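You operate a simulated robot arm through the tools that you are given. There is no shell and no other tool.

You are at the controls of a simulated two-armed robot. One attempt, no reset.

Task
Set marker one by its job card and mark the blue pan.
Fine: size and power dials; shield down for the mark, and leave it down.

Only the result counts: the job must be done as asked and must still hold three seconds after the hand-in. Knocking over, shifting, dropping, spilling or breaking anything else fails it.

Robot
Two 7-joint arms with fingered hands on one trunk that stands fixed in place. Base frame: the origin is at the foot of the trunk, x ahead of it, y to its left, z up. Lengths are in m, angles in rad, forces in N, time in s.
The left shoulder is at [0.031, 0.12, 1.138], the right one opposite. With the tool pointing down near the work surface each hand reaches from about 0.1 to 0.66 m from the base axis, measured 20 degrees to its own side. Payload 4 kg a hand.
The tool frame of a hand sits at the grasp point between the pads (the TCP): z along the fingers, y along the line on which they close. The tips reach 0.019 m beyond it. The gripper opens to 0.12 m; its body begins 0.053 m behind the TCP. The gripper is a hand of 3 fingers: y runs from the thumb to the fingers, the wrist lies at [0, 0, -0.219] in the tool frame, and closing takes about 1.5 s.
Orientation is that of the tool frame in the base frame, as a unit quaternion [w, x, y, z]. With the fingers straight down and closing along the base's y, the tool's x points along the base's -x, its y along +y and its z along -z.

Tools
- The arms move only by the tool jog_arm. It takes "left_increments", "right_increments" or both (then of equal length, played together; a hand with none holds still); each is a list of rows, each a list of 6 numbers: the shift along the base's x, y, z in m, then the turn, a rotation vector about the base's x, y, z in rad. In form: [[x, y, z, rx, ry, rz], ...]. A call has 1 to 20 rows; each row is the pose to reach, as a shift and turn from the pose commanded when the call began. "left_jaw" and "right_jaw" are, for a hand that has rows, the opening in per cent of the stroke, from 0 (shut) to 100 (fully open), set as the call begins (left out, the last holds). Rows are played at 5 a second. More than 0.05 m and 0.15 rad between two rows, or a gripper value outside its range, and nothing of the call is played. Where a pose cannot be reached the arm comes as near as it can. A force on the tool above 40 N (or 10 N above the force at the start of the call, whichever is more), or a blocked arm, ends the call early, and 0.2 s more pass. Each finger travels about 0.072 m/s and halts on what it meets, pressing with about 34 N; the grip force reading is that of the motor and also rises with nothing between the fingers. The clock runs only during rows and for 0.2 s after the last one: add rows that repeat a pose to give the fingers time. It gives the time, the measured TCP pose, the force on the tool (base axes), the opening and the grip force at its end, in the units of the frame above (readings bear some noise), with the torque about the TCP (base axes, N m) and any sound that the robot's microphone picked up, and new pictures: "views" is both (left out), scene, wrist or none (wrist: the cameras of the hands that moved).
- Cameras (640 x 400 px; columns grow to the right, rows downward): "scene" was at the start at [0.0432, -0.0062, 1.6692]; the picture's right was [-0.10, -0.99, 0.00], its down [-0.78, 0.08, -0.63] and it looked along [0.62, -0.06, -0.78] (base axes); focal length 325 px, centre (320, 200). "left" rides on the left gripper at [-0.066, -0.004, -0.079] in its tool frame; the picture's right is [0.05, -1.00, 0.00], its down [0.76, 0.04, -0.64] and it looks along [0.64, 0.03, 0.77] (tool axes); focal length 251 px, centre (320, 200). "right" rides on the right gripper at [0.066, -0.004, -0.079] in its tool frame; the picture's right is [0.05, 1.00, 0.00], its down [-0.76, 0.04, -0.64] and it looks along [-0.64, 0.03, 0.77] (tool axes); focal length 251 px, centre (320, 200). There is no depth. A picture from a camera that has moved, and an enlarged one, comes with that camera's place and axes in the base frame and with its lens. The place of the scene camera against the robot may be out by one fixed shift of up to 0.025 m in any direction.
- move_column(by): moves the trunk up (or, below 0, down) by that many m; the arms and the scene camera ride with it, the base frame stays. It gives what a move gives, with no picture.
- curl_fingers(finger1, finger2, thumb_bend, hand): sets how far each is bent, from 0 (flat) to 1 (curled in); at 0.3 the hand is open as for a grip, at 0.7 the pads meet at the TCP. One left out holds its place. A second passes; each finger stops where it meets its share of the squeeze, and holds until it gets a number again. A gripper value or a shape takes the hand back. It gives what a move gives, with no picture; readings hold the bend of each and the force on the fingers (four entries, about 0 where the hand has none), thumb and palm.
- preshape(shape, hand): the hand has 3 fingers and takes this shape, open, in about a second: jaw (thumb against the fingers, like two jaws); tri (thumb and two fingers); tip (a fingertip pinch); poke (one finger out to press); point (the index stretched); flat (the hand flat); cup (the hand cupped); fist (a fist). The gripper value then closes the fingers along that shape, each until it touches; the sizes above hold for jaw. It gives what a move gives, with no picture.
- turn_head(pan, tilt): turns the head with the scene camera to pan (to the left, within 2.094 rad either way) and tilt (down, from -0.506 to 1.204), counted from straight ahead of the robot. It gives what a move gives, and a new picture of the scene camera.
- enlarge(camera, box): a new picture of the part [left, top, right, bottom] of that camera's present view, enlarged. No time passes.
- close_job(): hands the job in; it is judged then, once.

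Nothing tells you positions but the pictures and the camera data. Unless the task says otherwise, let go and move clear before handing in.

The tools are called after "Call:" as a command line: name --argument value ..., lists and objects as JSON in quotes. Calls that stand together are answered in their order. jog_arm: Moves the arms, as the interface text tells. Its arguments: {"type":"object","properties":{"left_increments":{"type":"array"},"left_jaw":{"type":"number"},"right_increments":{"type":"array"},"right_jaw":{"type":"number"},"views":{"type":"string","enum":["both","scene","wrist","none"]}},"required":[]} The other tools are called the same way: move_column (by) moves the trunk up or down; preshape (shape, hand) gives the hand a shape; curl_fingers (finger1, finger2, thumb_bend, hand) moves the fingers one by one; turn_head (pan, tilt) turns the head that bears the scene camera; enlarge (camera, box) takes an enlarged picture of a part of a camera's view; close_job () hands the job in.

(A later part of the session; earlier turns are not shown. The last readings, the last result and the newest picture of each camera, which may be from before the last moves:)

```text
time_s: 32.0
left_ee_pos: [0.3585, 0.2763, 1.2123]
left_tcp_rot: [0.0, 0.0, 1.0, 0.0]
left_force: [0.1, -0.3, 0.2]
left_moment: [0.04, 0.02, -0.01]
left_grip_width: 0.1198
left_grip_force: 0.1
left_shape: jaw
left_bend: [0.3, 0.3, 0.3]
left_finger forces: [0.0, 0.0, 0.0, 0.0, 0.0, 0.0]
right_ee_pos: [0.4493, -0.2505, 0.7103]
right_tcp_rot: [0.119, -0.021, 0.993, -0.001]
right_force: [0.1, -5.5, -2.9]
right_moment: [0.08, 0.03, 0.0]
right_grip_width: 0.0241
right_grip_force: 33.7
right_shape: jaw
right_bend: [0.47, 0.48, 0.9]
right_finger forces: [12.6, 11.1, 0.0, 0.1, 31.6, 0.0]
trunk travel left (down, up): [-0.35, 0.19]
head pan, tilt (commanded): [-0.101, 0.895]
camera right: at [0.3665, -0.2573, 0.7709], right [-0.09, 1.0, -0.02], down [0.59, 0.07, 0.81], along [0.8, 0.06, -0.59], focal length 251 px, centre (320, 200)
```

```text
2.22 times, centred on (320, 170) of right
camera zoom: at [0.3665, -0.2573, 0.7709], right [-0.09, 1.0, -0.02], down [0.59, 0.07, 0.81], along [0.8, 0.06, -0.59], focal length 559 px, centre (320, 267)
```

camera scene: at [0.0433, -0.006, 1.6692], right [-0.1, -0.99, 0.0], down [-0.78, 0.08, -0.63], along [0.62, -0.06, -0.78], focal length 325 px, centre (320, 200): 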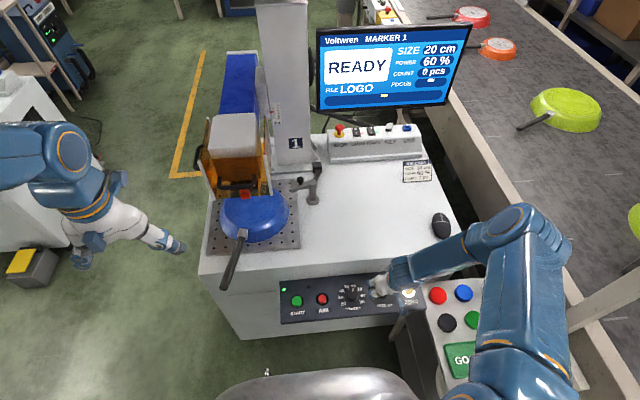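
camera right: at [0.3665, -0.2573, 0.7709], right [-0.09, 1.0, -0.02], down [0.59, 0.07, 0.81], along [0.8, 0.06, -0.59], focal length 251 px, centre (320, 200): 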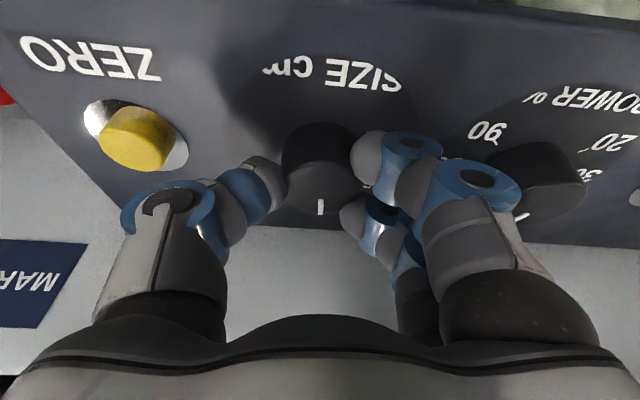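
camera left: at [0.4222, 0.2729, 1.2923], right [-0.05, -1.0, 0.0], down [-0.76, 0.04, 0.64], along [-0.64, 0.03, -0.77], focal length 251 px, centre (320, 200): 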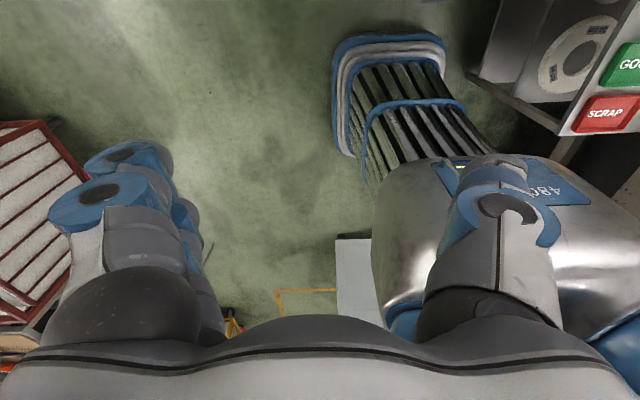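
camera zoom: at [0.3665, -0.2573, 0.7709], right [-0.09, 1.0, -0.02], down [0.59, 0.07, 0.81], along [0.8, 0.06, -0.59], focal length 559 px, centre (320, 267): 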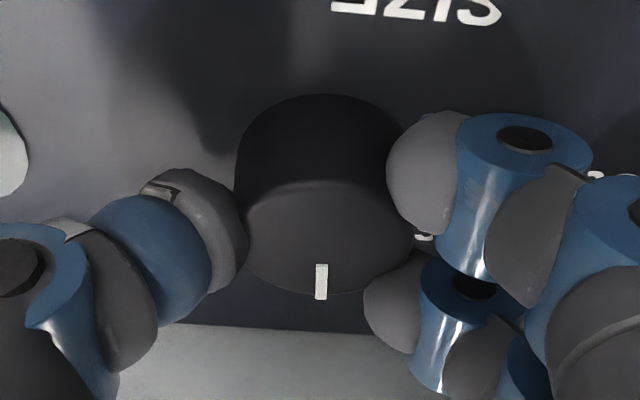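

Gripped evenly, with the pointer straight ahead. Turning clockwise 0.4 rad.

Call:
jog_arm --right_increments '[[0, 0, 0, 0.0227, 0, -0.0974], [0, -0.0005, 0, 0.0454, 0, -0.1948], [0, -0.001, 0, 0.0681, 0, -0.2922], [0, -0.001, 0, 0.0908, 0, -0.3896], [0, -0.001, 0, 0.0908, 0, -0.3896]]' --views "both"

Call:
enlarge --camera "right" --box '[200, 80, 440, 260]'

```text
time_s: 33.2
left_ee_pos: [0.3592, 0.2751, 1.2132]
left_tcp_rot: [0.0, 0.001, 1.0, 0.001]
left_force: [0.3, 1.2, -0.7]
left_moment: [0.01, 0.02, 0.0]
left_grip_width: 0.1201
left_grip_force: 0.0
left_shape: jaw
left_bend: [0.3, 0.3, 0.3]
left_finger forces: [0.0, 0.0, 0.0, 0.0, 0.0, 0.1]
right_ee_pos: [0.45, -0.2528, 0.7102]
right_tcp_rot: [0.118, 0.179, 0.977, 0.02]
right_force: [4.0, -16.1, -3.6]
right_moment: [-0.04, -0.06, -0.08]
right_grip_width: 0.0207
right_grip_force: 33.1
right_shape: jaw
right_bend: [0.48, 1.0, 0.9]
right_finger forces: [12.1, 6.3, 0.0, 0.0, 26.8, 0.1]
trunk travel left (down, up): [-0.35, 0.19]
head pan, tilt (commanded): [-0.101, 0.895]
camera scene: at [0.044, -0.0084, 1.6692], right [-0.1, -0.99, 0.0], down [-0.78, 0.08, -0.62], along [0.62, -0.06, -0.78], focal length 325 px, centre (320, 200)
camera right: at [0.3701, -0.2334, 0.7719], right [0.3, 0.95, 0.07], down [0.56, -0.23, 0.8], along [0.78, -0.2, -0.6], focal length 251 px, centre (320, 200)
```

scene: 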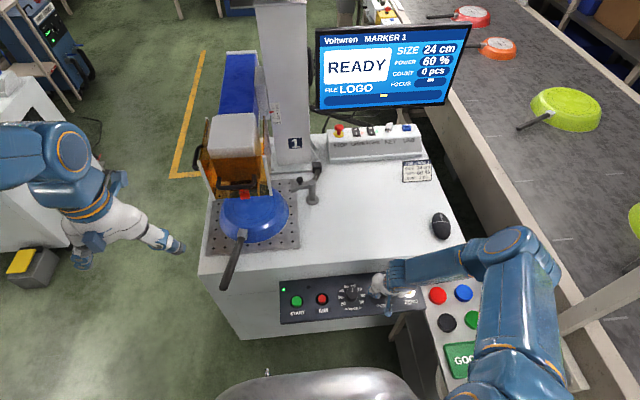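
right: 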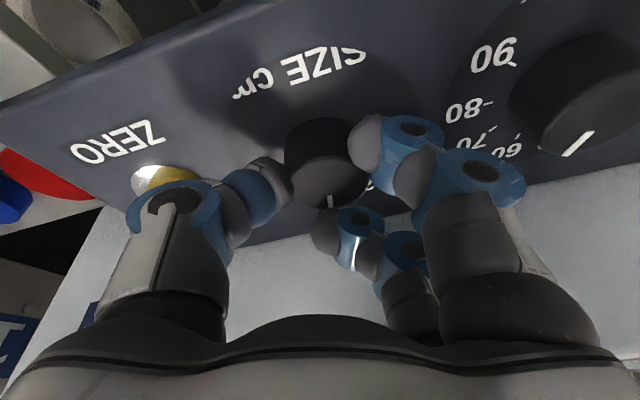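

```text
2.22 times, centred on (320, 170) of right
camera zoom: at [0.3701, -0.2334, 0.7719], right [0.3, 0.95, 0.07], down [0.56, -0.23, 0.8], along [0.78, -0.2, -0.6], focal length 559 px, centre (320, 267)
```

zoom: 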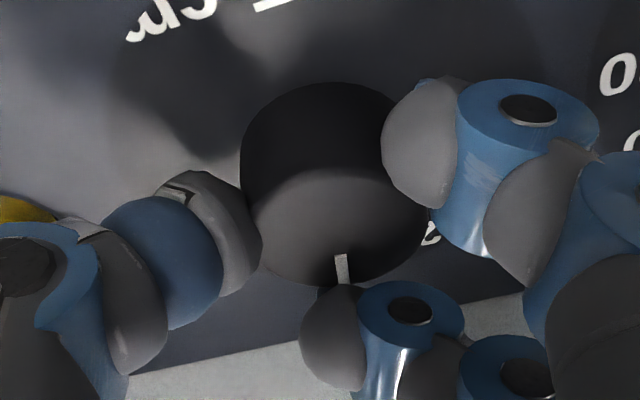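

The knob lagged the hand as the second finger slipped round, but the screen reads 24 again. I'll turn a little further so it sits well into 24 before letting go.

Call:
jog_arm --right_increments '[[0, -0.0007, 0, 0.0227, 0, -0.0974], [0, -0.0015, 0, 0.0454, 0, -0.1948], [-0.0005, -0.002, 0, 0.0568, 0, -0.2435], [-0.0005, -0.002, 0, 0.0568, 0, -0.2435]]' --views "both"

Call:
enlarge --camera "right" --box '[200, 80, 440, 260]'

```text
time_s: 34.2
left_ee_pos: [0.3571, 0.276, 1.2132]
left_tcp_rot: [-0.001, 0.0, 1.0, 0.001]
left_force: [-0.8, 0.2, -0.2]
left_moment: [-0.01, 0.03, 0.02]
left_grip_width: 0.1201
left_grip_force: 0.1
left_shape: jaw
left_bend: [0.3, 0.3, 0.3]
left_finger forces: [0.1, 0.1, 0.0, 0.0, 0.0, 0.0]
right_ee_pos: [0.4497, -0.2548, 0.7111]
right_tcp_rot: [0.113, 0.298, 0.947, 0.034]
right_force: [0.0, -17.1, -4.5]
right_moment: [-0.33, -0.04, -0.05]
right_grip_width: 0.0211
right_grip_force: 34.1
right_shape: jaw
right_bend: [0.48, 1.0, 0.92]
right_finger forces: [12.0, 5.3, 0.0, 0.0, 27.8, 0.1]
trunk travel left (down, up): [-0.35, 0.19]
head pan, tilt (commanded): [-0.101, 0.895]
camera scene: at [0.0436, -0.0086, 1.6692], right [-0.1, -0.99, 0.0], down [-0.78, 0.08, -0.62], along [0.62, -0.06, -0.78], focal length 325 px, centre (320, 200)
camera right: at [0.3757, -0.219, 0.7734], right [0.51, 0.85, 0.12], down [0.48, -0.4, 0.78], along [0.71, -0.34, -0.61], focal length 251 px, centre (320, 200)
```

scene: 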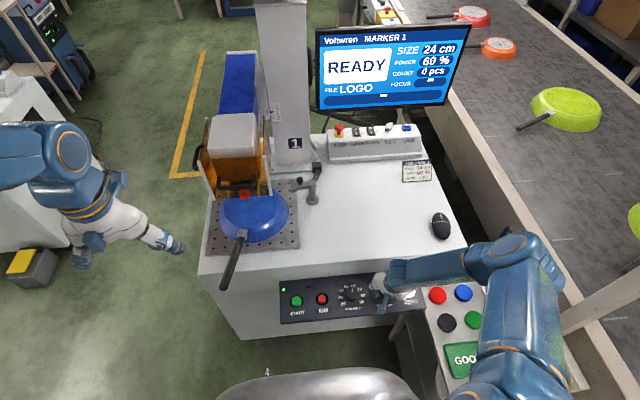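
right: 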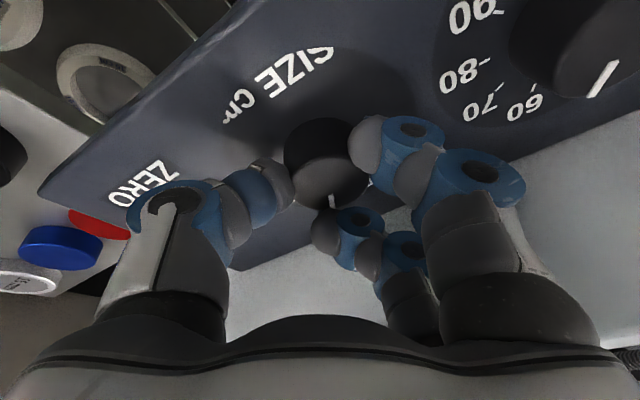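

```text
2.22 times, centred on (320, 170) of right
camera zoom: at [0.3757, -0.219, 0.7734], right [0.51, 0.85, 0.12], down [0.48, -0.4, 0.78], along [0.71, -0.34, -0.61], focal length 559 px, centre (320, 267)
```

zoom: 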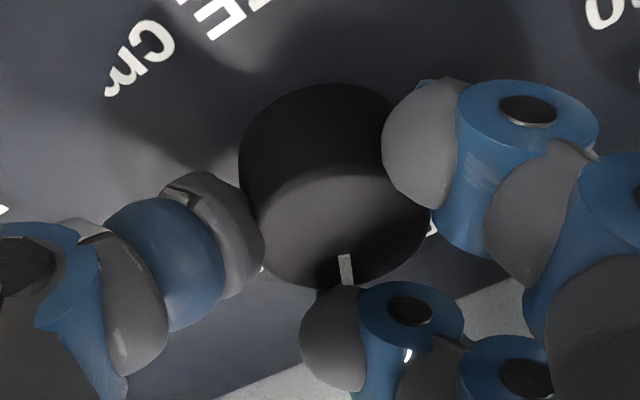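

The knob now follows the hand and sits close to 24. Releasing drags it back some degrees, so I'll turn 0.12 rad more, then open and lift off.

Call:
jog_arm --right_increments '[[0, -0.0005, 0, 0.0136, 0, -0.0584], [0, -0.001, 0, 0.0272, 0, -0.1169], [0, -0.001, 0, 0.0272, 0, -0.1169]]' --views "none"

Call:
jog_arm --right_increments '[[0, 0, 0, 0, 0, 0], [0, 0, 0, 0, 0, 0], [0, 0, 0, 0, 0, 0], [0, 0, 0, 0, 0, 0]]' --right_jaw 50 --views "both"

Call:
enlarge --camera "right" --box '[200, 80, 440, 260]'

```text
time_s: 35.0
left_ee_pos: [0.3583, 0.2754, 1.2127]
left_tcp_rot: [0.0, -0.001, 1.0, 0.001]
left_force: [1.2, -0.7, -0.3]
left_moment: [0.03, 0.0, 0.02]
left_grip_width: 0.1198
left_grip_force: 0.0
left_shape: jaw
left_bend: [0.3, 0.3, 0.3]
left_finger forces: [0.0, 0.0, 0.0, 0.0, 0.0, 0.1]
right_ee_pos: [0.4492, -0.2537, 0.7113]
right_tcp_rot: [0.11, 0.355, 0.928, 0.041]
right_force: [-4.9, -13.4, -5.0]
right_moment: [-0.35, 0.01, -0.01]
right_grip_width: 0.0214
right_grip_force: 34.1
right_shape: jaw
right_bend: [0.48, 1.0, 0.92]
right_finger forces: [12.9, 5.1, 0.1, 0.0, 27.7, 0.0]
trunk travel left (down, up): [-0.35, 0.19]
head pan, tilt (commanded): [-0.101, 0.895]
```

```text
time_s: 36.0
left_ee_pos: [0.3567, 0.2782, 1.2127]
left_tcp_rot: [0.0, 0.0, 1.0, -0.001]
left_force: [0.4, 0.5, 0.3]
left_moment: [-0.01, 0.01, -0.03]
left_grip_width: 0.1198
left_grip_force: 0.1
left_shape: jaw
left_bend: [0.3, 0.3, 0.3]
left_finger forces: [0.0, 0.0, 0.1, 0.0, 0.0, 0.1]
right_ee_pos: [0.4493, -0.2532, 0.7117]
right_tcp_rot: [0.112, 0.354, 0.928, 0.041]
right_force: [-0.2, 0.4, -1.1]
right_moment: [0.02, 0.0, 0.02]
right_grip_width: 0.0595
right_grip_force: 0.1
right_shape: jaw
right_bend: [0.34, 0.34, 0.95]
right_finger forces: [0.0, 0.0, 0.1, 0.0, 0.0, 0.0]
trunk travel left (down, up): [-0.35, 0.19]
head pan, tilt (commanded): [-0.101, 0.895]
camera scene: at [0.0432, -0.0062, 1.6692], right [-0.1, -0.99, 0.0], down [-0.78, 0.08, -0.63], along [0.62, -0.06, -0.78], focal length 325 px, centre (320, 200)
camera right: at [0.3803, -0.2117, 0.7749], right [0.61, 0.78, 0.15], down [0.43, -0.48, 0.77], along [0.67, -0.4, -0.62], focal length 251 px, centre (320, 200)
```

scene: 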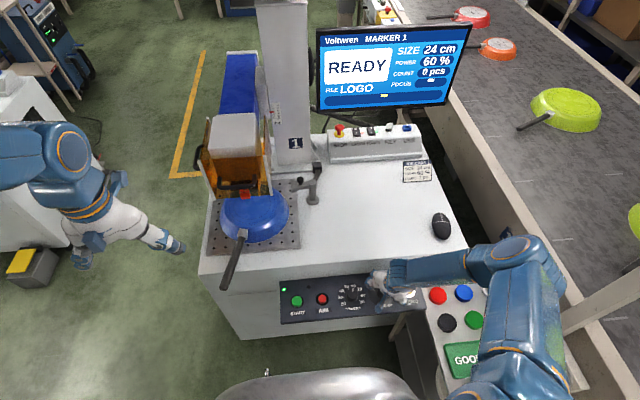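
right: 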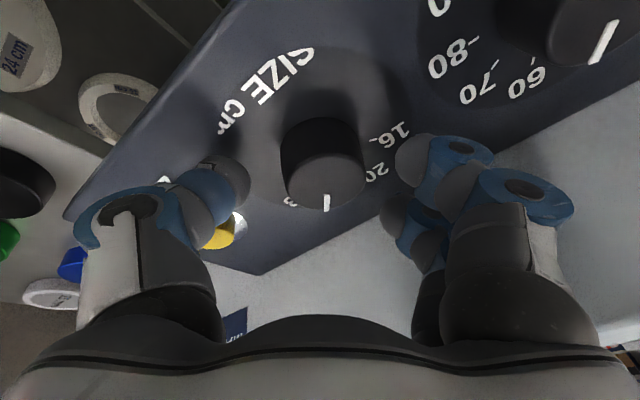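

```text
2.22 times, centred on (320, 170) of right
camera zoom: at [0.3803, -0.2117, 0.7749], right [0.61, 0.78, 0.15], down [0.43, -0.48, 0.77], along [0.67, -0.4, -0.62], focal length 559 px, centre (320, 267)
```

zoom: 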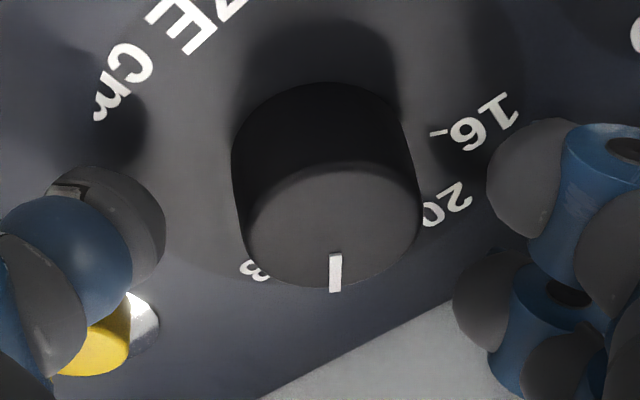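

The screen holds 24 cm and 60 % with the fingers open. I'll lift off and rotate the hand back towards neutral for the START press.

Call:
jog_arm --right_increments '[[-0.0023, 0, 0.0097, 0, 0, 0], [-0.0047, 0, 0.0195, 0, 0, 0], [-0.0093, 0, 0.039, 0, 0, 0], [-0.016, 0, 0.068, 0, 0, 0], [-0.022, 0, 0.1, 0, 0, 0], [-0.022, 0.03, 0.13, -0.0305, 0, 0.13], [-0.022, 0.06, 0.16, -0.061, 0, 0.26], [-0.022, 0.09, 0.18, -0.0915, 0, 0.39], [-0.022, 0.12, 0.18, -0.122, 0, 0.52], [-0.022, 0.15, 0.18, -0.1525, 0, 0.65], [-0.022, 0.18, 0.18, -0.171, 0, 0.733]]' --views "both"

Call:
enlarge --camera "scene" --box '[270, 260, 430, 330]'

Call:
enlarge --camera "scene" --box '[310, 20, 480, 120]'

```text
time_s: 38.4
left_ee_pos: [0.3567, 0.2784, 1.2123]
left_tcp_rot: [0.001, -0.001, 1.0, 0.001]
left_force: [0.1, 0.3, -0.5]
left_moment: [-0.03, 0.0, 0.0]
left_grip_width: 0.1201
left_grip_force: 0.2
left_shape: jaw
left_bend: [0.3, 0.3, 0.3]
left_finger forces: [0.1, 0.0, 0.0, 0.0, 0.0, 0.0]
right_ee_pos: [0.4284, -0.0745, 0.891]
right_tcp_rot: [0.12, -0.013, 0.993, 0.0]
right_force: [0.0, 0.0, -0.9]
right_moment: [-0.02, 0.01, 0.02]
right_grip_width: 0.0595
right_grip_force: 0.1
right_shape: jaw
right_bend: [0.34, 0.34, 0.95]
right_finger forces: [0.0, 0.0, 0.1, 0.0, 0.1, 0.0]
trunk travel left (down, up): [-0.35, 0.19]
head pan, tilt (commanded): [-0.101, 0.895]
camera scene: at [0.0434, -0.0049, 1.6692], right [-0.1, -0.99, 0.0], down [-0.78, 0.08, -0.63], along [0.62, -0.06, -0.78], focal length 325 px, centre (320, 200)
camera right: at [0.3444, -0.0806, 0.9507], right [-0.08, 1.0, -0.02], down [0.59, 0.06, 0.81], along [0.8, 0.05, -0.59], focal length 251 px, centre (320, 200)
```

scene: 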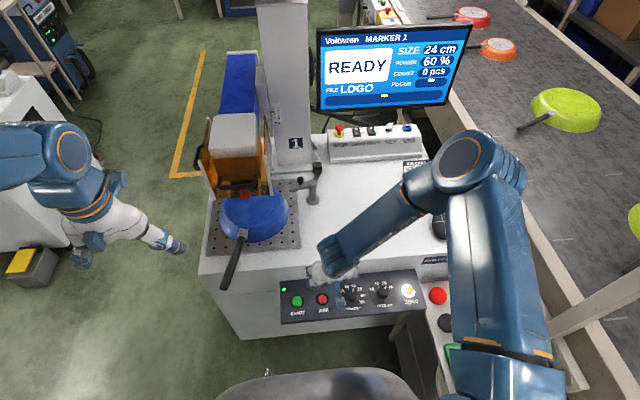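
right: 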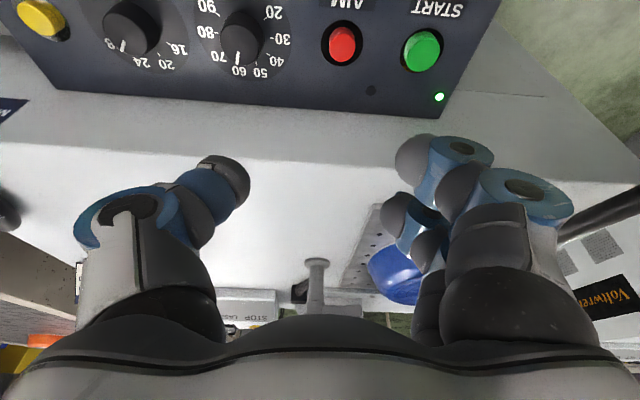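

```text
4.00 times, centred on (350, 295) of scene
camera zoom: at [0.0434, -0.0049, 1.6692], right [-0.1, -0.99, 0.0], down [-0.78, 0.08, -0.63], along [0.62, -0.06, -0.78], focal length 1298 px, centre (200, -180)
```

zoom: 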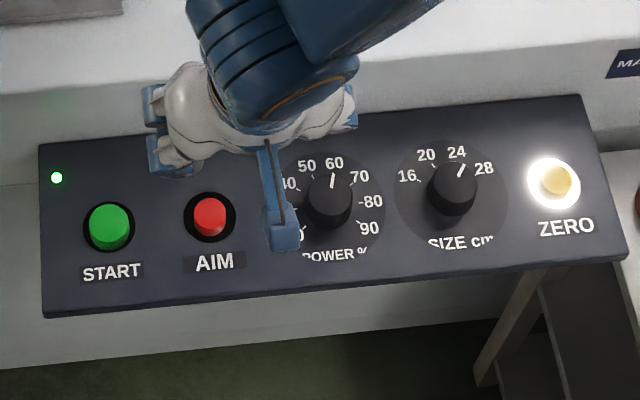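

```text
3.76 times, centred on (395, 70) of scene
camera zoom: at [0.0434, -0.0049, 1.6692], right [-0.1, -0.99, 0.0], down [-0.78, 0.08, -0.63], along [0.62, -0.06, -0.78], focal length 1222 px, centre (38, 689)
```

zoom: 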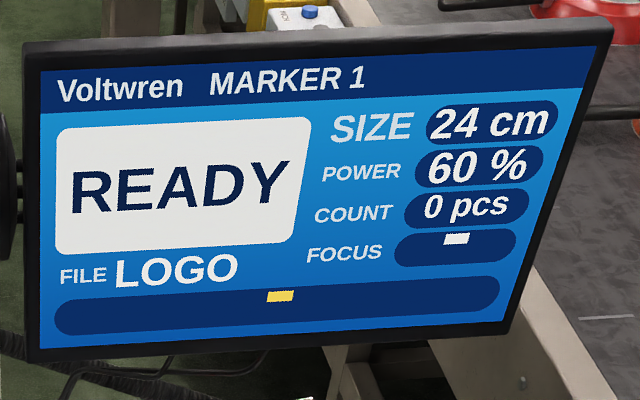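

The screen agrees with the card, but the SIZE pointer looks as if it lies past the 24 mark. I'll enlarge both dials to judge it.

Call:
enlarge --camera "scene" --box '[335, 275, 405, 325]'

Call:
enlarge --camera "right" --box '[70, 0, 310, 90]'

```text
8.00 times, centred on (370, 300) of scene
camera zoom: at [0.0434, -0.0049, 1.6692], right [-0.1, -0.99, 0.0], down [-0.78, 0.08, -0.63], along [0.62, -0.06, -0.78], focal length 2597 px, centre (-80, -600)
```

zoom: 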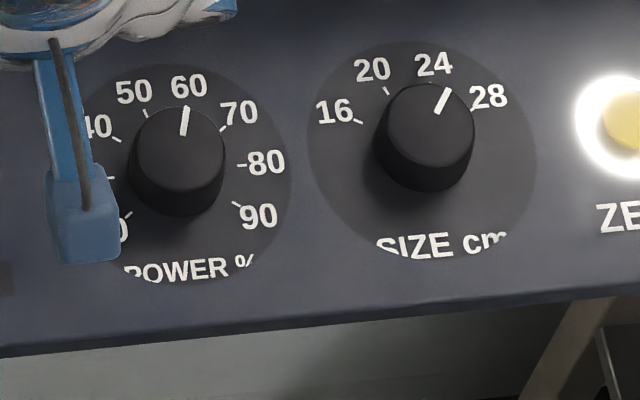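

```text
2.67 times, centred on (190, 45) of right
camera zoom: at [0.3444, -0.0806, 0.9507], right [-0.08, 1.0, -0.02], down [0.59, 0.06, 0.81], along [0.8, 0.05, -0.59], focal length 670 px, centre (667, 613)
```

zoom: 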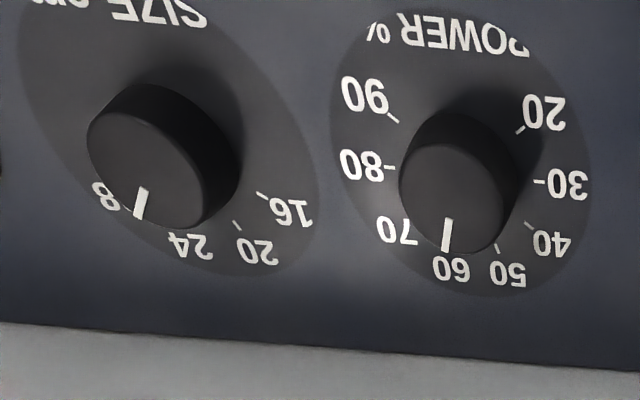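

The SIZE pointer stands about 0.4 of a step past 24, close to flipping to 28, while POWER is dead on 60. I'll grip SIZE once more and bring it back about 0.3 rad.

Call:
jog_arm --right_increments '[[0, -0.045, 0, 0.023, 0, -0.0974], [0, -0.09, 0, 0.045, 0, -0.195], [0, -0.135, 0, 0.068, 0, -0.292], [0.005, -0.1767, -0.01, 0.068, 0, -0.292], [0.006, -0.1767, -0.055, 0.068, 0, -0.292], [0.009, -0.1767, -0.1, 0.068, 0, -0.292], [0.0102, -0.1767, -0.13, 0.068, 0, -0.292]]' --views "both"

Call:
enlarge --camera "right" --box '[200, 30, 440, 210]'

```text
time_s: 40.0
left_ee_pos: [0.3579, 0.2779, 1.2133]
left_tcp_rot: [0.0, 0.0, 1.0, 0.0]
left_force: [-0.4, 0.5, -0.7]
left_moment: [0.02, 0.01, 0.03]
left_grip_width: 0.12
left_grip_force: 0.0
left_shape: jaw
left_bend: [0.3, 0.3, 0.3]
left_finger forces: [0.0, 0.0, 0.0, 0.0, 0.1, 0.0]
right_ee_pos: [0.4369, -0.2508, 0.7614]
right_tcp_rot: [0.118, 0.136, 0.983, 0.017]
right_force: [-0.8, -0.4, 0.2]
right_moment: [0.02, -0.02, -0.01]
right_grip_width: 0.0596
right_grip_force: 0.1
right_shape: jaw
right_bend: [0.34, 0.34, 0.95]
right_finger forces: [0.0, 0.1, 0.0, 0.1, 0.0, 0.0]
trunk travel left (down, up): [-0.35, 0.19]
head pan, tilt (commanded): [-0.101, 0.895]
camera scene: at [0.0434, -0.0064, 1.6692], right [-0.1, -0.99, 0.0], down [-0.78, 0.08, -0.62], along [0.62, -0.06, -0.78], focal length 325 px, centre (320, 200)
camera right: at [0.3563, -0.2365, 0.8223], right [0.21, 0.98, 0.05], down [0.57, -0.17, 0.8], along [0.79, -0.14, -0.59], focal length 251 px, centre (320, 200)
```

scene: 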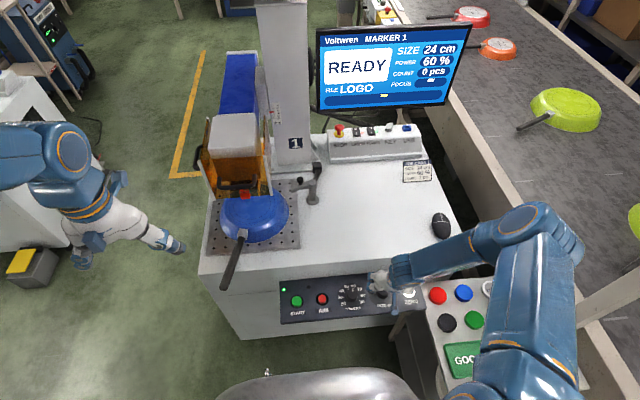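
right: 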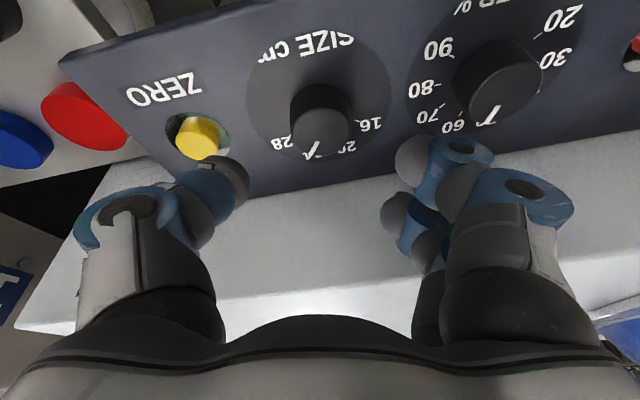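

```text
2.22 times, centred on (320, 120) of right
camera zoom: at [0.3563, -0.2365, 0.8223], right [0.21, 0.98, 0.05], down [0.57, -0.17, 0.8], along [0.79, -0.14, -0.59], focal length 559 px, centre (320, 378)
```

zoom: 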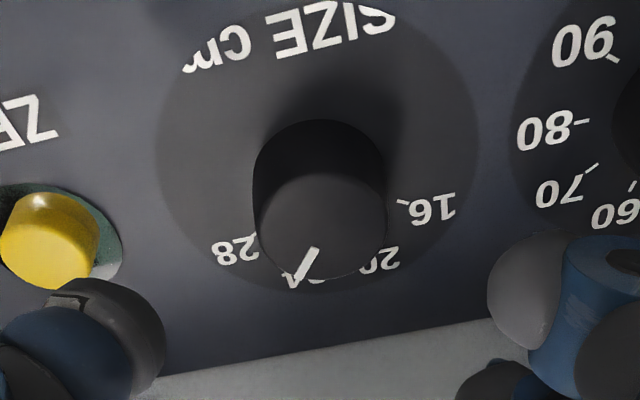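

Centred well over the knob. Going down and closing.

Call:
jog_arm --right_increments '[[0.0036, 0, -0.015, 0, 0, 0], [0.0072, 0, -0.03, 0, 0, 0], [0.0105, 0, -0.042, 0, 0, 0], [0.0125, 0, -0.0505, 0, 0, 0]]' --views "none"

Call:
jog_arm --right_increments '[[0, 0, 0, 0, 0, 0], [0, 0, 0, 0, 0, 0], [0, 0, 0, 0, 0, 0], [0, 0, 0, 0, 0, 0], [0, 0, 0, 0, 0, 0]]' --right_jaw 10 --views "both"

Call:
enlarge --camera "right" --box '[200, 80, 440, 260]'

```text
time_s: 41.0
left_ee_pos: [0.3559, 0.2774, 1.2114]
left_tcp_rot: [0.001, 0.0, 1.0, 0.001]
left_force: [0.4, 0.0, -0.2]
left_moment: [-0.01, -0.01, 0.01]
left_grip_width: 0.1198
left_grip_force: 0.0
left_shape: jaw
left_bend: [0.3, 0.3, 0.3]
left_finger forces: [0.0, 0.0, 0.0, 0.0, 0.1, 0.0]
right_ee_pos: [0.45, -0.2481, 0.7107]
right_tcp_rot: [0.118, 0.137, 0.983, 0.016]
right_force: [0.3, 1.2, -0.1]
right_moment: [-0.01, 0.0, -0.02]
right_grip_width: 0.0594
right_grip_force: 0.1
right_shape: jaw
right_bend: [0.34, 0.34, 0.95]
right_finger forces: [0.0, 0.0, 0.0, 0.0, 0.1, 0.1]
trunk travel left (down, up): [-0.35, 0.19]
head pan, tilt (commanded): [-0.101, 0.895]
```

```text
time_s: 42.2
left_ee_pos: [0.3584, 0.2772, 1.2125]
left_tcp_rot: [-0.001, 0.0, 1.0, 0.0]
left_force: [-0.5, 0.1, 0.1]
left_moment: [-0.02, -0.02, 0.02]
left_grip_width: 0.12
left_grip_force: 0.2
left_shape: jaw
left_bend: [0.3, 0.3, 0.3]
left_finger forces: [0.1, 0.0, 0.0, 0.1, 0.0, 0.0]
right_ee_pos: [0.4494, -0.25, 0.7118]
right_tcp_rot: [0.119, 0.137, 0.983, 0.016]
right_force: [-1.3, -6.7, -2.6]
right_moment: [0.02, -0.02, 0.02]
right_grip_width: 0.0234
right_grip_force: 33.6
right_shape: jaw
right_bend: [0.48, 1.0, 0.9]
right_finger forces: [11.3, 10.8, 0.1, 0.0, 32.1, 0.0]
trunk travel left (down, up): [-0.35, 0.19]
head pan, tilt (commanded): [-0.101, 0.895]
camera scene: at [0.0432, -0.0072, 1.6692], right [-0.1, -0.99, 0.0], down [-0.78, 0.08, -0.62], along [0.62, -0.06, -0.78], focal length 325 px, centre (320, 200)
camera right: at [0.3682, -0.2357, 0.7715], right [0.21, 0.98, 0.05], down [0.57, -0.17, 0.8], along [0.79, -0.14, -0.59], focal length 251 px, centre (320, 200)
```

scene: 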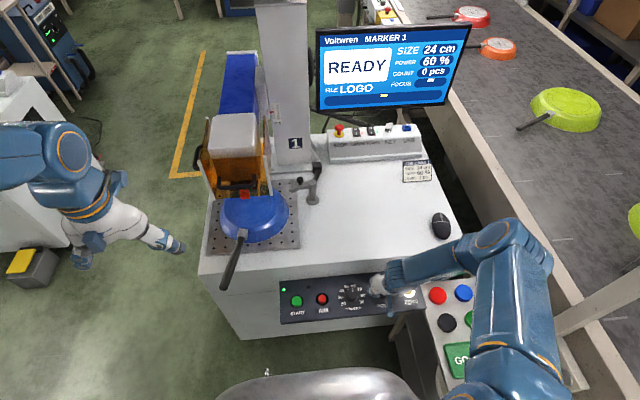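
right: 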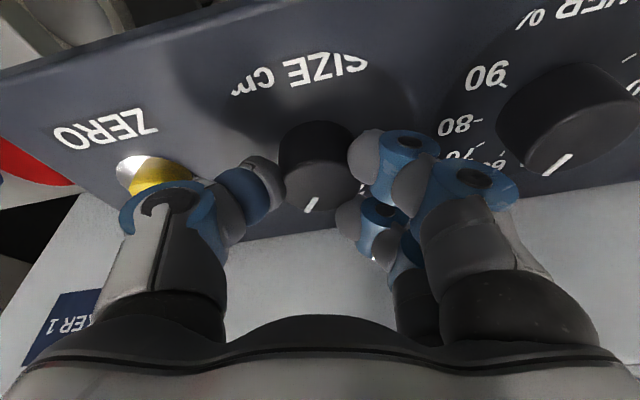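

```text
2.22 times, centred on (320, 170) of right
camera zoom: at [0.3682, -0.2357, 0.7715], right [0.21, 0.98, 0.05], down [0.57, -0.17, 0.8], along [0.79, -0.14, -0.59], focal length 559 px, centre (320, 267)
```

zoom: 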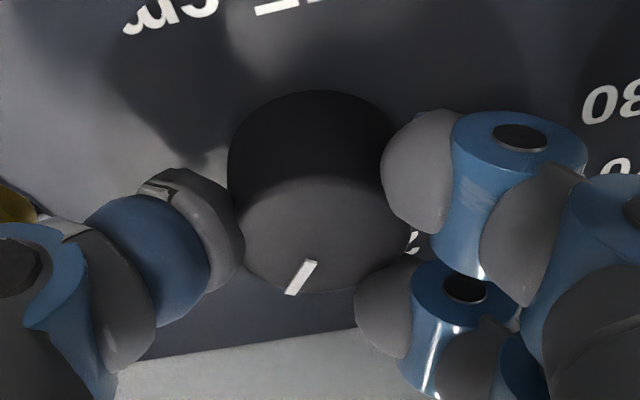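

Gripped. Turning counter-clockwise 0.32 rad.

Call:
jog_arm --right_increments '[[0, 0, 0, -0.0227, 0, 0.0974], [0, 0, 0, -0.0454, 0, 0.1948], [0, 0, 0, -0.0726, 0, 0.3117], [0, 0, 0, -0.0726, 0, 0.3117]]' --views "both"

Call:
enlarge --camera "right" --box '[200, 80, 440, 260]'

```text
time_s: 43.2
left_ee_pos: [0.3577, 0.2757, 1.2127]
left_tcp_rot: [-0.001, 0.001, 1.0, 0.001]
left_force: [0.4, 0.0, 0.3]
left_moment: [0.02, 0.0, 0.0]
left_grip_width: 0.12
left_grip_force: 0.1
left_shape: jaw
left_bend: [0.3, 0.3, 0.3]
left_finger forces: [0.0, 0.1, 0.0, 0.0, 0.0, 0.0]
right_ee_pos: [0.4509, -0.2512, 0.7106]
right_tcp_rot: [0.12, -0.023, 0.993, 0.0]
right_force: [5.4, -11.3, -1.1]
right_moment: [0.42, 0.09, -0.02]
right_grip_width: 0.0217
right_grip_force: 34.1
right_shape: jaw
right_bend: [0.48, 1.0, 0.89]
right_finger forces: [14.9, 8.6, 0.0, 0.0, 27.0, 0.0]
trunk travel left (down, up): [-0.35, 0.19]
head pan, tilt (commanded): [-0.101, 0.895]
camera scene: at [0.0441, -0.0078, 1.6692], right [-0.1, -0.99, 0.0], down [-0.78, 0.08, -0.62], along [0.62, -0.06, -0.78], focal length 325 px, centre (320, 200)
camera right: at [0.3679, -0.2582, 0.7706], right [-0.1, 1.0, -0.02], down [0.59, 0.07, 0.81], along [0.8, 0.07, -0.59], focal length 251 px, centre (320, 200)
```

scene: 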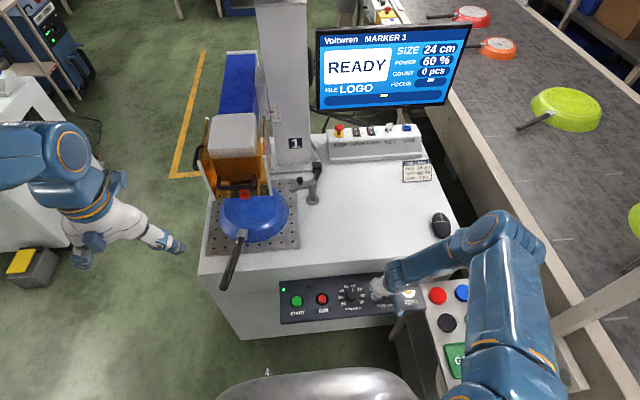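
right: 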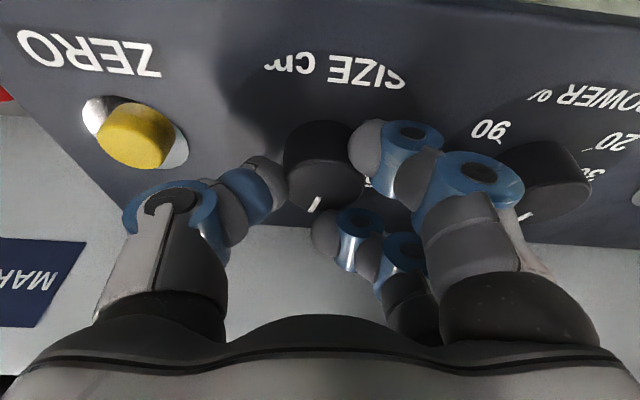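

```text
2.22 times, centred on (320, 170) of right
camera zoom: at [0.3679, -0.2582, 0.7706], right [-0.1, 1.0, -0.02], down [0.59, 0.07, 0.81], along [0.8, 0.07, -0.59], focal length 559 px, centre (320, 267)
```

zoom: 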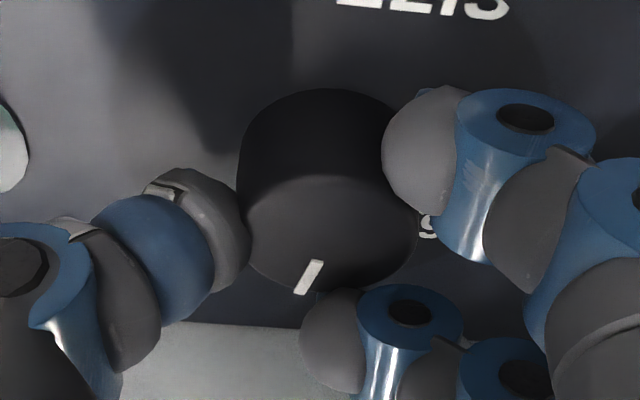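

The knob followed fully, so the pointer should be at 24 now. Opening and lifting to check.

Call:
jog_arm --right_increments '[[0, 0, 0, 0, 0, 0], [0, 0, 0, 0, 0, 0], [0, 0, 0, 0, 0, 0], [0, 0, 0, 0, 0, 0]]' --right_jaw 50 --views "none"

Call:
jog_arm --right_increments '[[-0.0023, 0, 0.0097, 0, 0, 0], [-0.0047, 0, 0.0195, 0, 0, 0], [-0.0093, 0, 0.039, 0, 0, 0], [-0.016, 0, 0.068, 0, 0, 0], [-0.022, 0, 0.1, 0, 0, 0], [-0.022, 0.03, 0.13, 0, 0, 0], [-0.022, 0.06, 0.16, 0, 0, 0], [-0.022, 0.09, 0.18, 0, 0, 0], [-0.022, 0.13, 0.18, 0, 0, 0], [-0.022, 0.17, 0.18, 0, 0, 0], [-0.022, 0.21, 0.18, 0, 0, 0]]' --views "both"

Call:
enlarge --camera "scene" --box '[335, 275, 405, 325]'

Call:
enlarge --camera "scene" --box '[310, 20, 480, 120]'

```text
time_s: 44.2
left_ee_pos: [0.3576, 0.2775, 1.2129]
left_tcp_rot: [0.0, 0.0, 1.0, 0.0]
left_force: [-0.3, -0.3, -0.5]
left_moment: [0.02, -0.02, 0.02]
left_grip_width: 0.1199
left_grip_force: 0.1
left_shape: jaw
left_bend: [0.3, 0.3, 0.3]
left_finger forces: [0.1, 0.0, 0.0, 0.0, 0.0, 0.0]
right_ee_pos: [0.4494, -0.2494, 0.71]
right_tcp_rot: [0.119, -0.022, 0.993, -0.001]
right_force: [-0.7, -1.7, 0.1]
right_moment: [0.0, 0.01, 0.0]
right_grip_width: 0.0594
right_grip_force: 0.1
right_shape: jaw
right_bend: [0.34, 0.34, 0.95]
right_finger forces: [0.0, 0.0, 0.0, 0.0, 0.1, 0.0]
trunk travel left (down, up): [-0.35, 0.19]
head pan, tilt (commanded): [-0.101, 0.895]
```

```text
time_s: 46.6
left_ee_pos: [0.3577, 0.2793, 1.2118]
left_tcp_rot: [0.0, 0.0, 1.0, -0.001]
left_force: [0.4, 0.8, 0.3]
left_moment: [-0.02, 0.03, 0.03]
left_grip_width: 0.1198
left_grip_force: 0.0
left_shape: jaw
left_bend: [0.3, 0.3, 0.3]
left_finger forces: [0.0, 0.0, 0.1, 0.0, 0.0, 0.0]
right_ee_pos: [0.4269, -0.0378, 0.8896]
right_tcp_rot: [0.119, -0.022, 0.993, -0.002]
right_force: [0.1, -0.1, 0.6]
right_moment: [0.01, -0.02, -0.01]
right_grip_width: 0.0596
right_grip_force: 0.0
right_shape: jaw
right_bend: [0.34, 0.34, 0.95]
right_finger forces: [0.0, 0.1, 0.0, 0.0, 0.1, 0.1]
trunk travel left (down, up): [-0.35, 0.19]
head pan, tilt (commanded): [-0.101, 0.895]
camera scene: at [0.0435, -0.0044, 1.6692], right [-0.1, -0.99, 0.0], down [-0.78, 0.08, -0.62], along [0.62, -0.06, -0.78], focal length 325 px, centre (320, 200)
camera right: at [0.3437, -0.0452, 0.9505], right [-0.1, 1.0, -0.02], down [0.59, 0.07, 0.81], along [0.8, 0.06, -0.59], focal length 251 px, centre (320, 200)
```

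scene: 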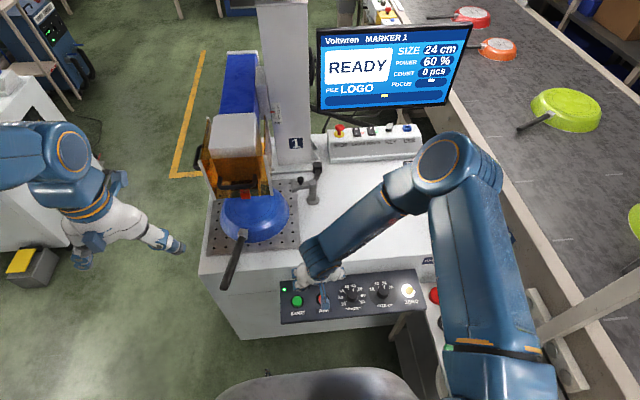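
right: 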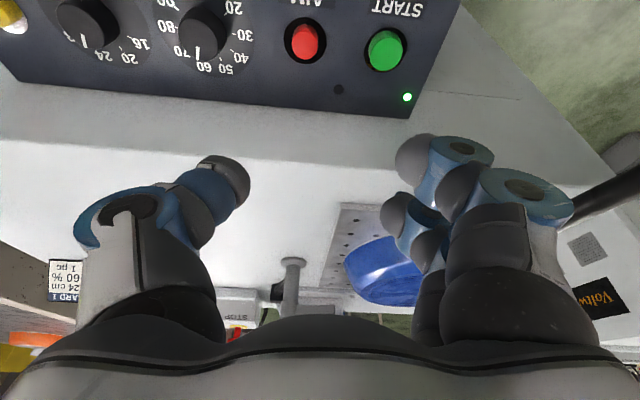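

```text
8.00 times, centred on (370, 300) of scene
camera zoom: at [0.0435, -0.0044, 1.6692], right [-0.1, -0.99, 0.0], down [-0.78, 0.08, -0.62], along [0.62, -0.06, -0.78], focal length 2597 px, centre (-80, -600)
```

zoom: 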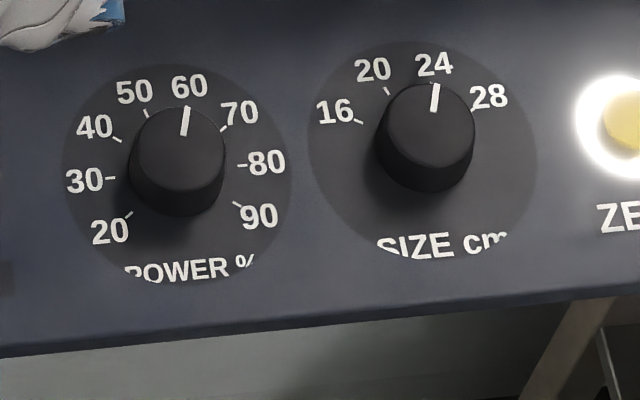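

```text
3.76 times, centred on (395, 70) of scene
camera zoom: at [0.0435, -0.0044, 1.6692], right [-0.1, -0.99, 0.0], down [-0.78, 0.08, -0.62], along [0.62, -0.06, -0.78], focal length 1222 px, centre (38, 689)
```

zoom: 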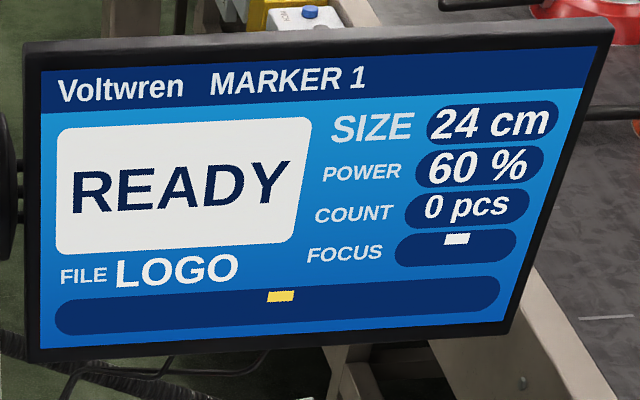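

Both dials stand exactly on 60 and 24. Next is the shield: I'll move the right hand aside and bring the left hand towards the front handle, tipping its fingers forward.

Call:
jog_arm --right_increments '[[-0.005, -0.04, 0.015, 0, 0, 0], [-0.01, -0.08, 0.03, 0, 0, 0], [-0.015, -0.12, 0.045, 0, 0, 0], [-0.02, -0.16, 0.06, 0, 0, 0], [-0.02, -0.2, 0.06, 0, 0, 0], [-0.02, -0.2, 0.06, 0, 0, 0], [-0.02, -0.2, 0.06, 0, 0, 0], [-0.02, -0.2, 0.06, 0, 0, 0], [-0.02, -0.2, 0.06, 0, 0, 0]]' --left_increments '[[0.015, -0.012, -0.003, 0, -0.136, 0], [0.03, -0.024, -0.006, 0, -0.272, 0], [0.045, -0.036, -0.01, 0, -0.408, 0], [0.06, -0.048, -0.013, 0, -0.544, 0], [0.075, -0.06, -0.016, 0, -0.68, 0], [0.09, -0.072, -0.02, 0, -0.816, 0], [0.105, -0.084, -0.025, 0, -0.952, 0], [0.12, -0.096, -0.03, 0, -1.088, 0], [0.135, -0.1, -0.035, 0, -1.22, 0]]' --views "both"

```text
time_s: 48.6
left_ee_pos: [0.4241, 0.2191, 1.221]
left_tcp_rot: [0.316, -0.018, 0.947, -0.05]
left_force: [0.4, 0.6, 0.0]
left_moment: [0.01, -0.03, 0.0]
left_grip_width: 0.1201
left_grip_force: 0.0
left_shape: jaw
left_bend: [0.3, 0.3, 0.3]
left_finger forces: [0.1, 0.0, 0.0, 0.0, 0.0, 0.0]
left hand out of reach, approached as far as the arm can: row 5, 6, 7, 8, 9
right_ee_pos: [0.4072, -0.2413, 0.951]
right_tcp_rot: [0.119, -0.023, 0.993, -0.001]
right_force: [0.6, 0.9, 0.4]
right_moment: [-0.01, 0.01, 0.02]
right_grip_width: 0.0595
right_grip_force: 0.1
right_shape: jaw
right_bend: [0.34, 0.34, 0.95]
right_finger forces: [0.0, 0.0, 0.0, 0.1, 0.0, 0.0]
trunk travel left (down, up): [-0.35, 0.19]
head pan, tilt (commanded): [-0.101, 0.895]
camera scene: at [0.0432, -0.0064, 1.6692], right [-0.1, -0.99, 0.0], down [-0.78, 0.08, -0.63], along [0.62, -0.06, -0.78], focal length 325 px, centre (320, 200)
camera right: at [0.3247, -0.2479, 1.0111], right [-0.1, 1.0, -0.02], down [0.59, 0.07, 0.81], along [0.8, 0.07, -0.59], focal length 251 px, centre (320, 200)
camera left: at [0.4282, 0.225, 1.3241], right [-0.04, -1.0, 0.07], down [-1.0, 0.04, 0.05], along [-0.05, -0.07, -1.0], focal length 251 px, centre (320, 200)
```

scene: 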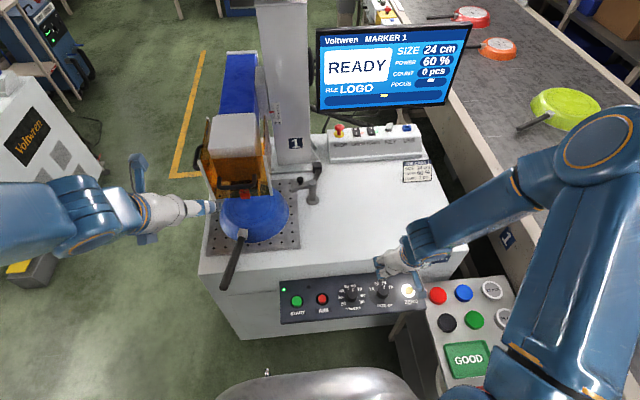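
right: 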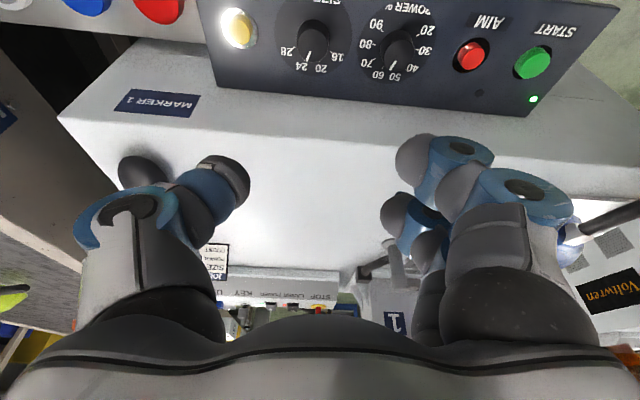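
left: 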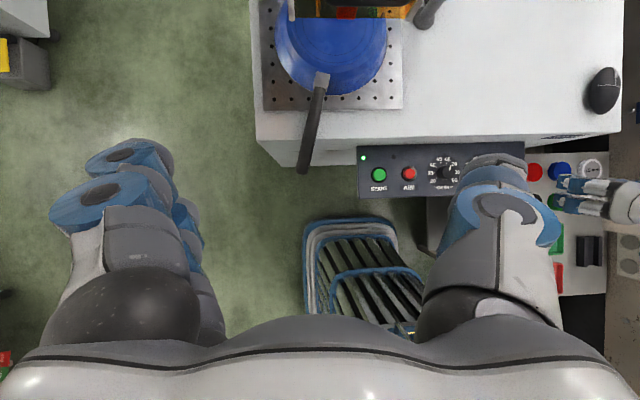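

The left arm could only tip about 0.64 rad there because it is folded too tightly. I'll move the hand forward and down towards the handle, where the arm is more stretched, and see how far it tips.

Call:
jog_arm --left_increments '[[0.0, 0.0, 0.0, 0, 0, 0], [0.015, -0.005, -0.01, 0, 0, 0], [0.03, -0.01, -0.02, 0, 0, 0], [0.04, -0.015, -0.03, 0, 0, 0]]' --views "scene"

```text
time_s: 49.6
left_ee_pos: [0.4491, 0.1972, 1.1793]
left_tcp_rot: [0.287, -0.019, 0.956, -0.065]
left_force: [0.6, -0.7, -0.5]
left_moment: [0.02, 0.0, 0.01]
left_grip_width: 0.12
left_grip_force: 0.0
left_shape: jaw
left_bend: [0.3, 0.3, 0.3]
left_finger forces: [0.0, 0.0, 0.1, 0.0, 0.0, 0.0]
left hand out of reach, approached as far as the arm can: row 3, 4
right_ee_pos: [0.4095, -0.2419, 0.9494]
right_tcp_rot: [0.118, -0.022, 0.993, 0.0]
right_force: [-0.1, -0.3, -1.0]
right_moment: [0.04, 0.01, 0.03]
right_grip_width: 0.0597
right_grip_force: 0.1
right_shape: jaw
right_bend: [0.34, 0.34, 0.95]
right_finger forces: [0.1, 0.1, 0.1, 0.1, 0.0, 0.1]
trunk travel left (down, up): [-0.35, 0.19]
head pan, tilt (commanded): [-0.101, 0.895]
camera scene: at [0.0446, -0.0093, 1.6692], right [-0.1, -0.99, 0.0], down [-0.78, 0.08, -0.62], along [0.62, -0.06, -0.78], focal length 325 px, centre (320, 200)
```

scene: 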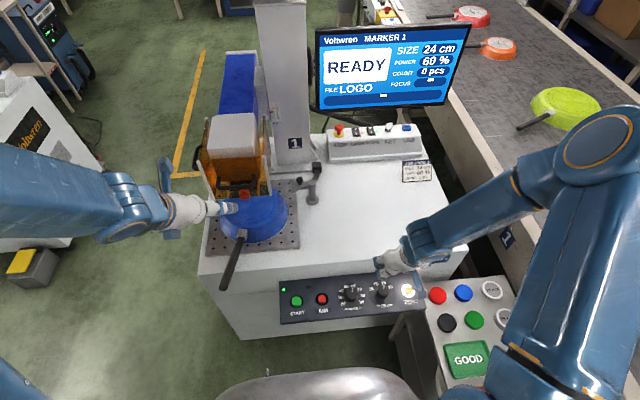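

The arm won't tip far forward, so I'll grip the handle bar from above instead: fingers down with a small forward tilt and closing along x, one side behind the bar. I'll roll the left hand into that orientation in front of the shield.

Call:
jog_arm --left_increments '[[0.004, -0.004, 0.0017, 0.0683, 0.0073, -0.1189], [0.008, -0.008, 0.0033, 0.1367, 0.0146, -0.2378], [0.0125, -0.0125, 0.005, 0.205, 0.022, -0.3568], [0.0167, -0.0167, 0.0067, 0.2733, 0.0293, -0.4757], [0.021, -0.021, 0.0083, 0.3417, 0.0366, -0.5946], [0.025, -0.025, 0.01, 0.41, 0.0439, -0.7135], [0.029, -0.029, 0.0117, 0.4783, 0.0512, -0.8324], [0.033, -0.033, 0.0133, 0.5467, 0.0585, -0.9513], [0.0375, -0.0375, 0.015, 0.615, 0.0659, -1.0703], [0.0417, -0.0417, 0.0167, 0.6833, 0.0732, -1.1892], [0.0458, -0.0458, 0.0183, 0.7517, 0.0805, -1.3081], [0.05, -0.05, 0.02, 0.82, 0.0878, -1.427]]' --views "both"

```text
time_s: 52.2
left_ee_pos: [0.5097, 0.1545, 1.2147]
left_tcp_rot: [0.153, 0.705, 0.684, 0.111]
left_force: [-0.1, 1.0, 0.8]
left_moment: [0.04, -0.02, 0.01]
left_grip_width: 0.12
left_grip_force: 0.0
left_shape: jaw
left_bend: [0.3, 0.3, 0.3]
left_finger forces: [0.1, 0.0, 0.0, 0.0, 0.0, 0.1]
right_ee_pos: [0.4083, -0.2413, 0.9503]
right_tcp_rot: [0.119, -0.022, 0.993, 0.0]
right_force: [-0.9, 1.1, 0.5]
right_moment: [0.01, -0.02, 0.01]
right_grip_width: 0.0597
right_grip_force: 0.1
right_shape: jaw
right_bend: [0.34, 0.34, 0.95]
right_finger forces: [0.0, 0.0, 0.0, 0.0, 0.0, 0.1]
trunk travel left (down, up): [-0.35, 0.19]
head pan, tilt (commanded): [-0.101, 0.895]
camera scene: at [0.0436, -0.0066, 1.6692], right [-0.1, -0.99, 0.0], down [-0.78, 0.08, -0.62], along [0.62, -0.06, -0.78], focal length 325 px, centre (320, 200)
camera left: at [0.4757, 0.0917, 1.2911], right [-0.93, 0.07, -0.37], down [-0.17, 0.8, 0.57], along [0.34, 0.59, -0.73], focal length 251 px, centre (320, 200)
```

scene: 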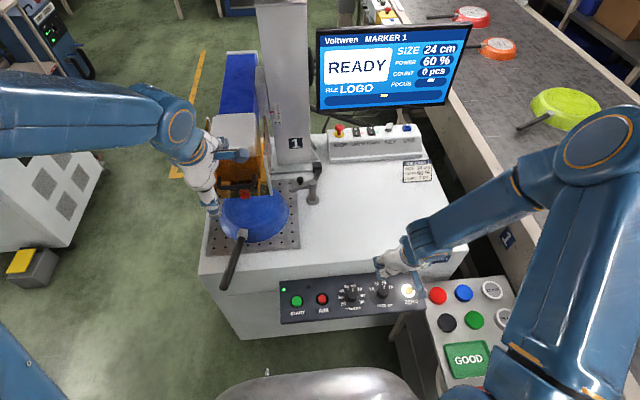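
left: 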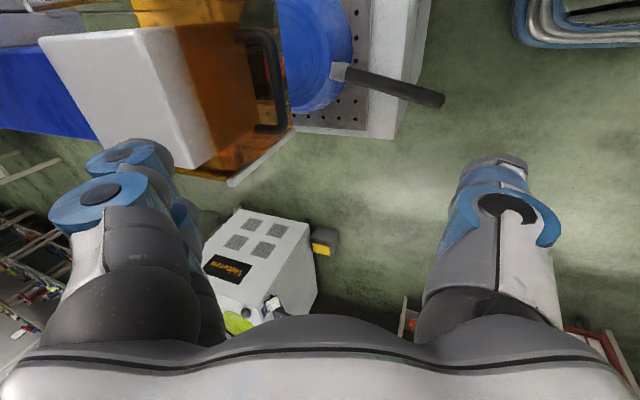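

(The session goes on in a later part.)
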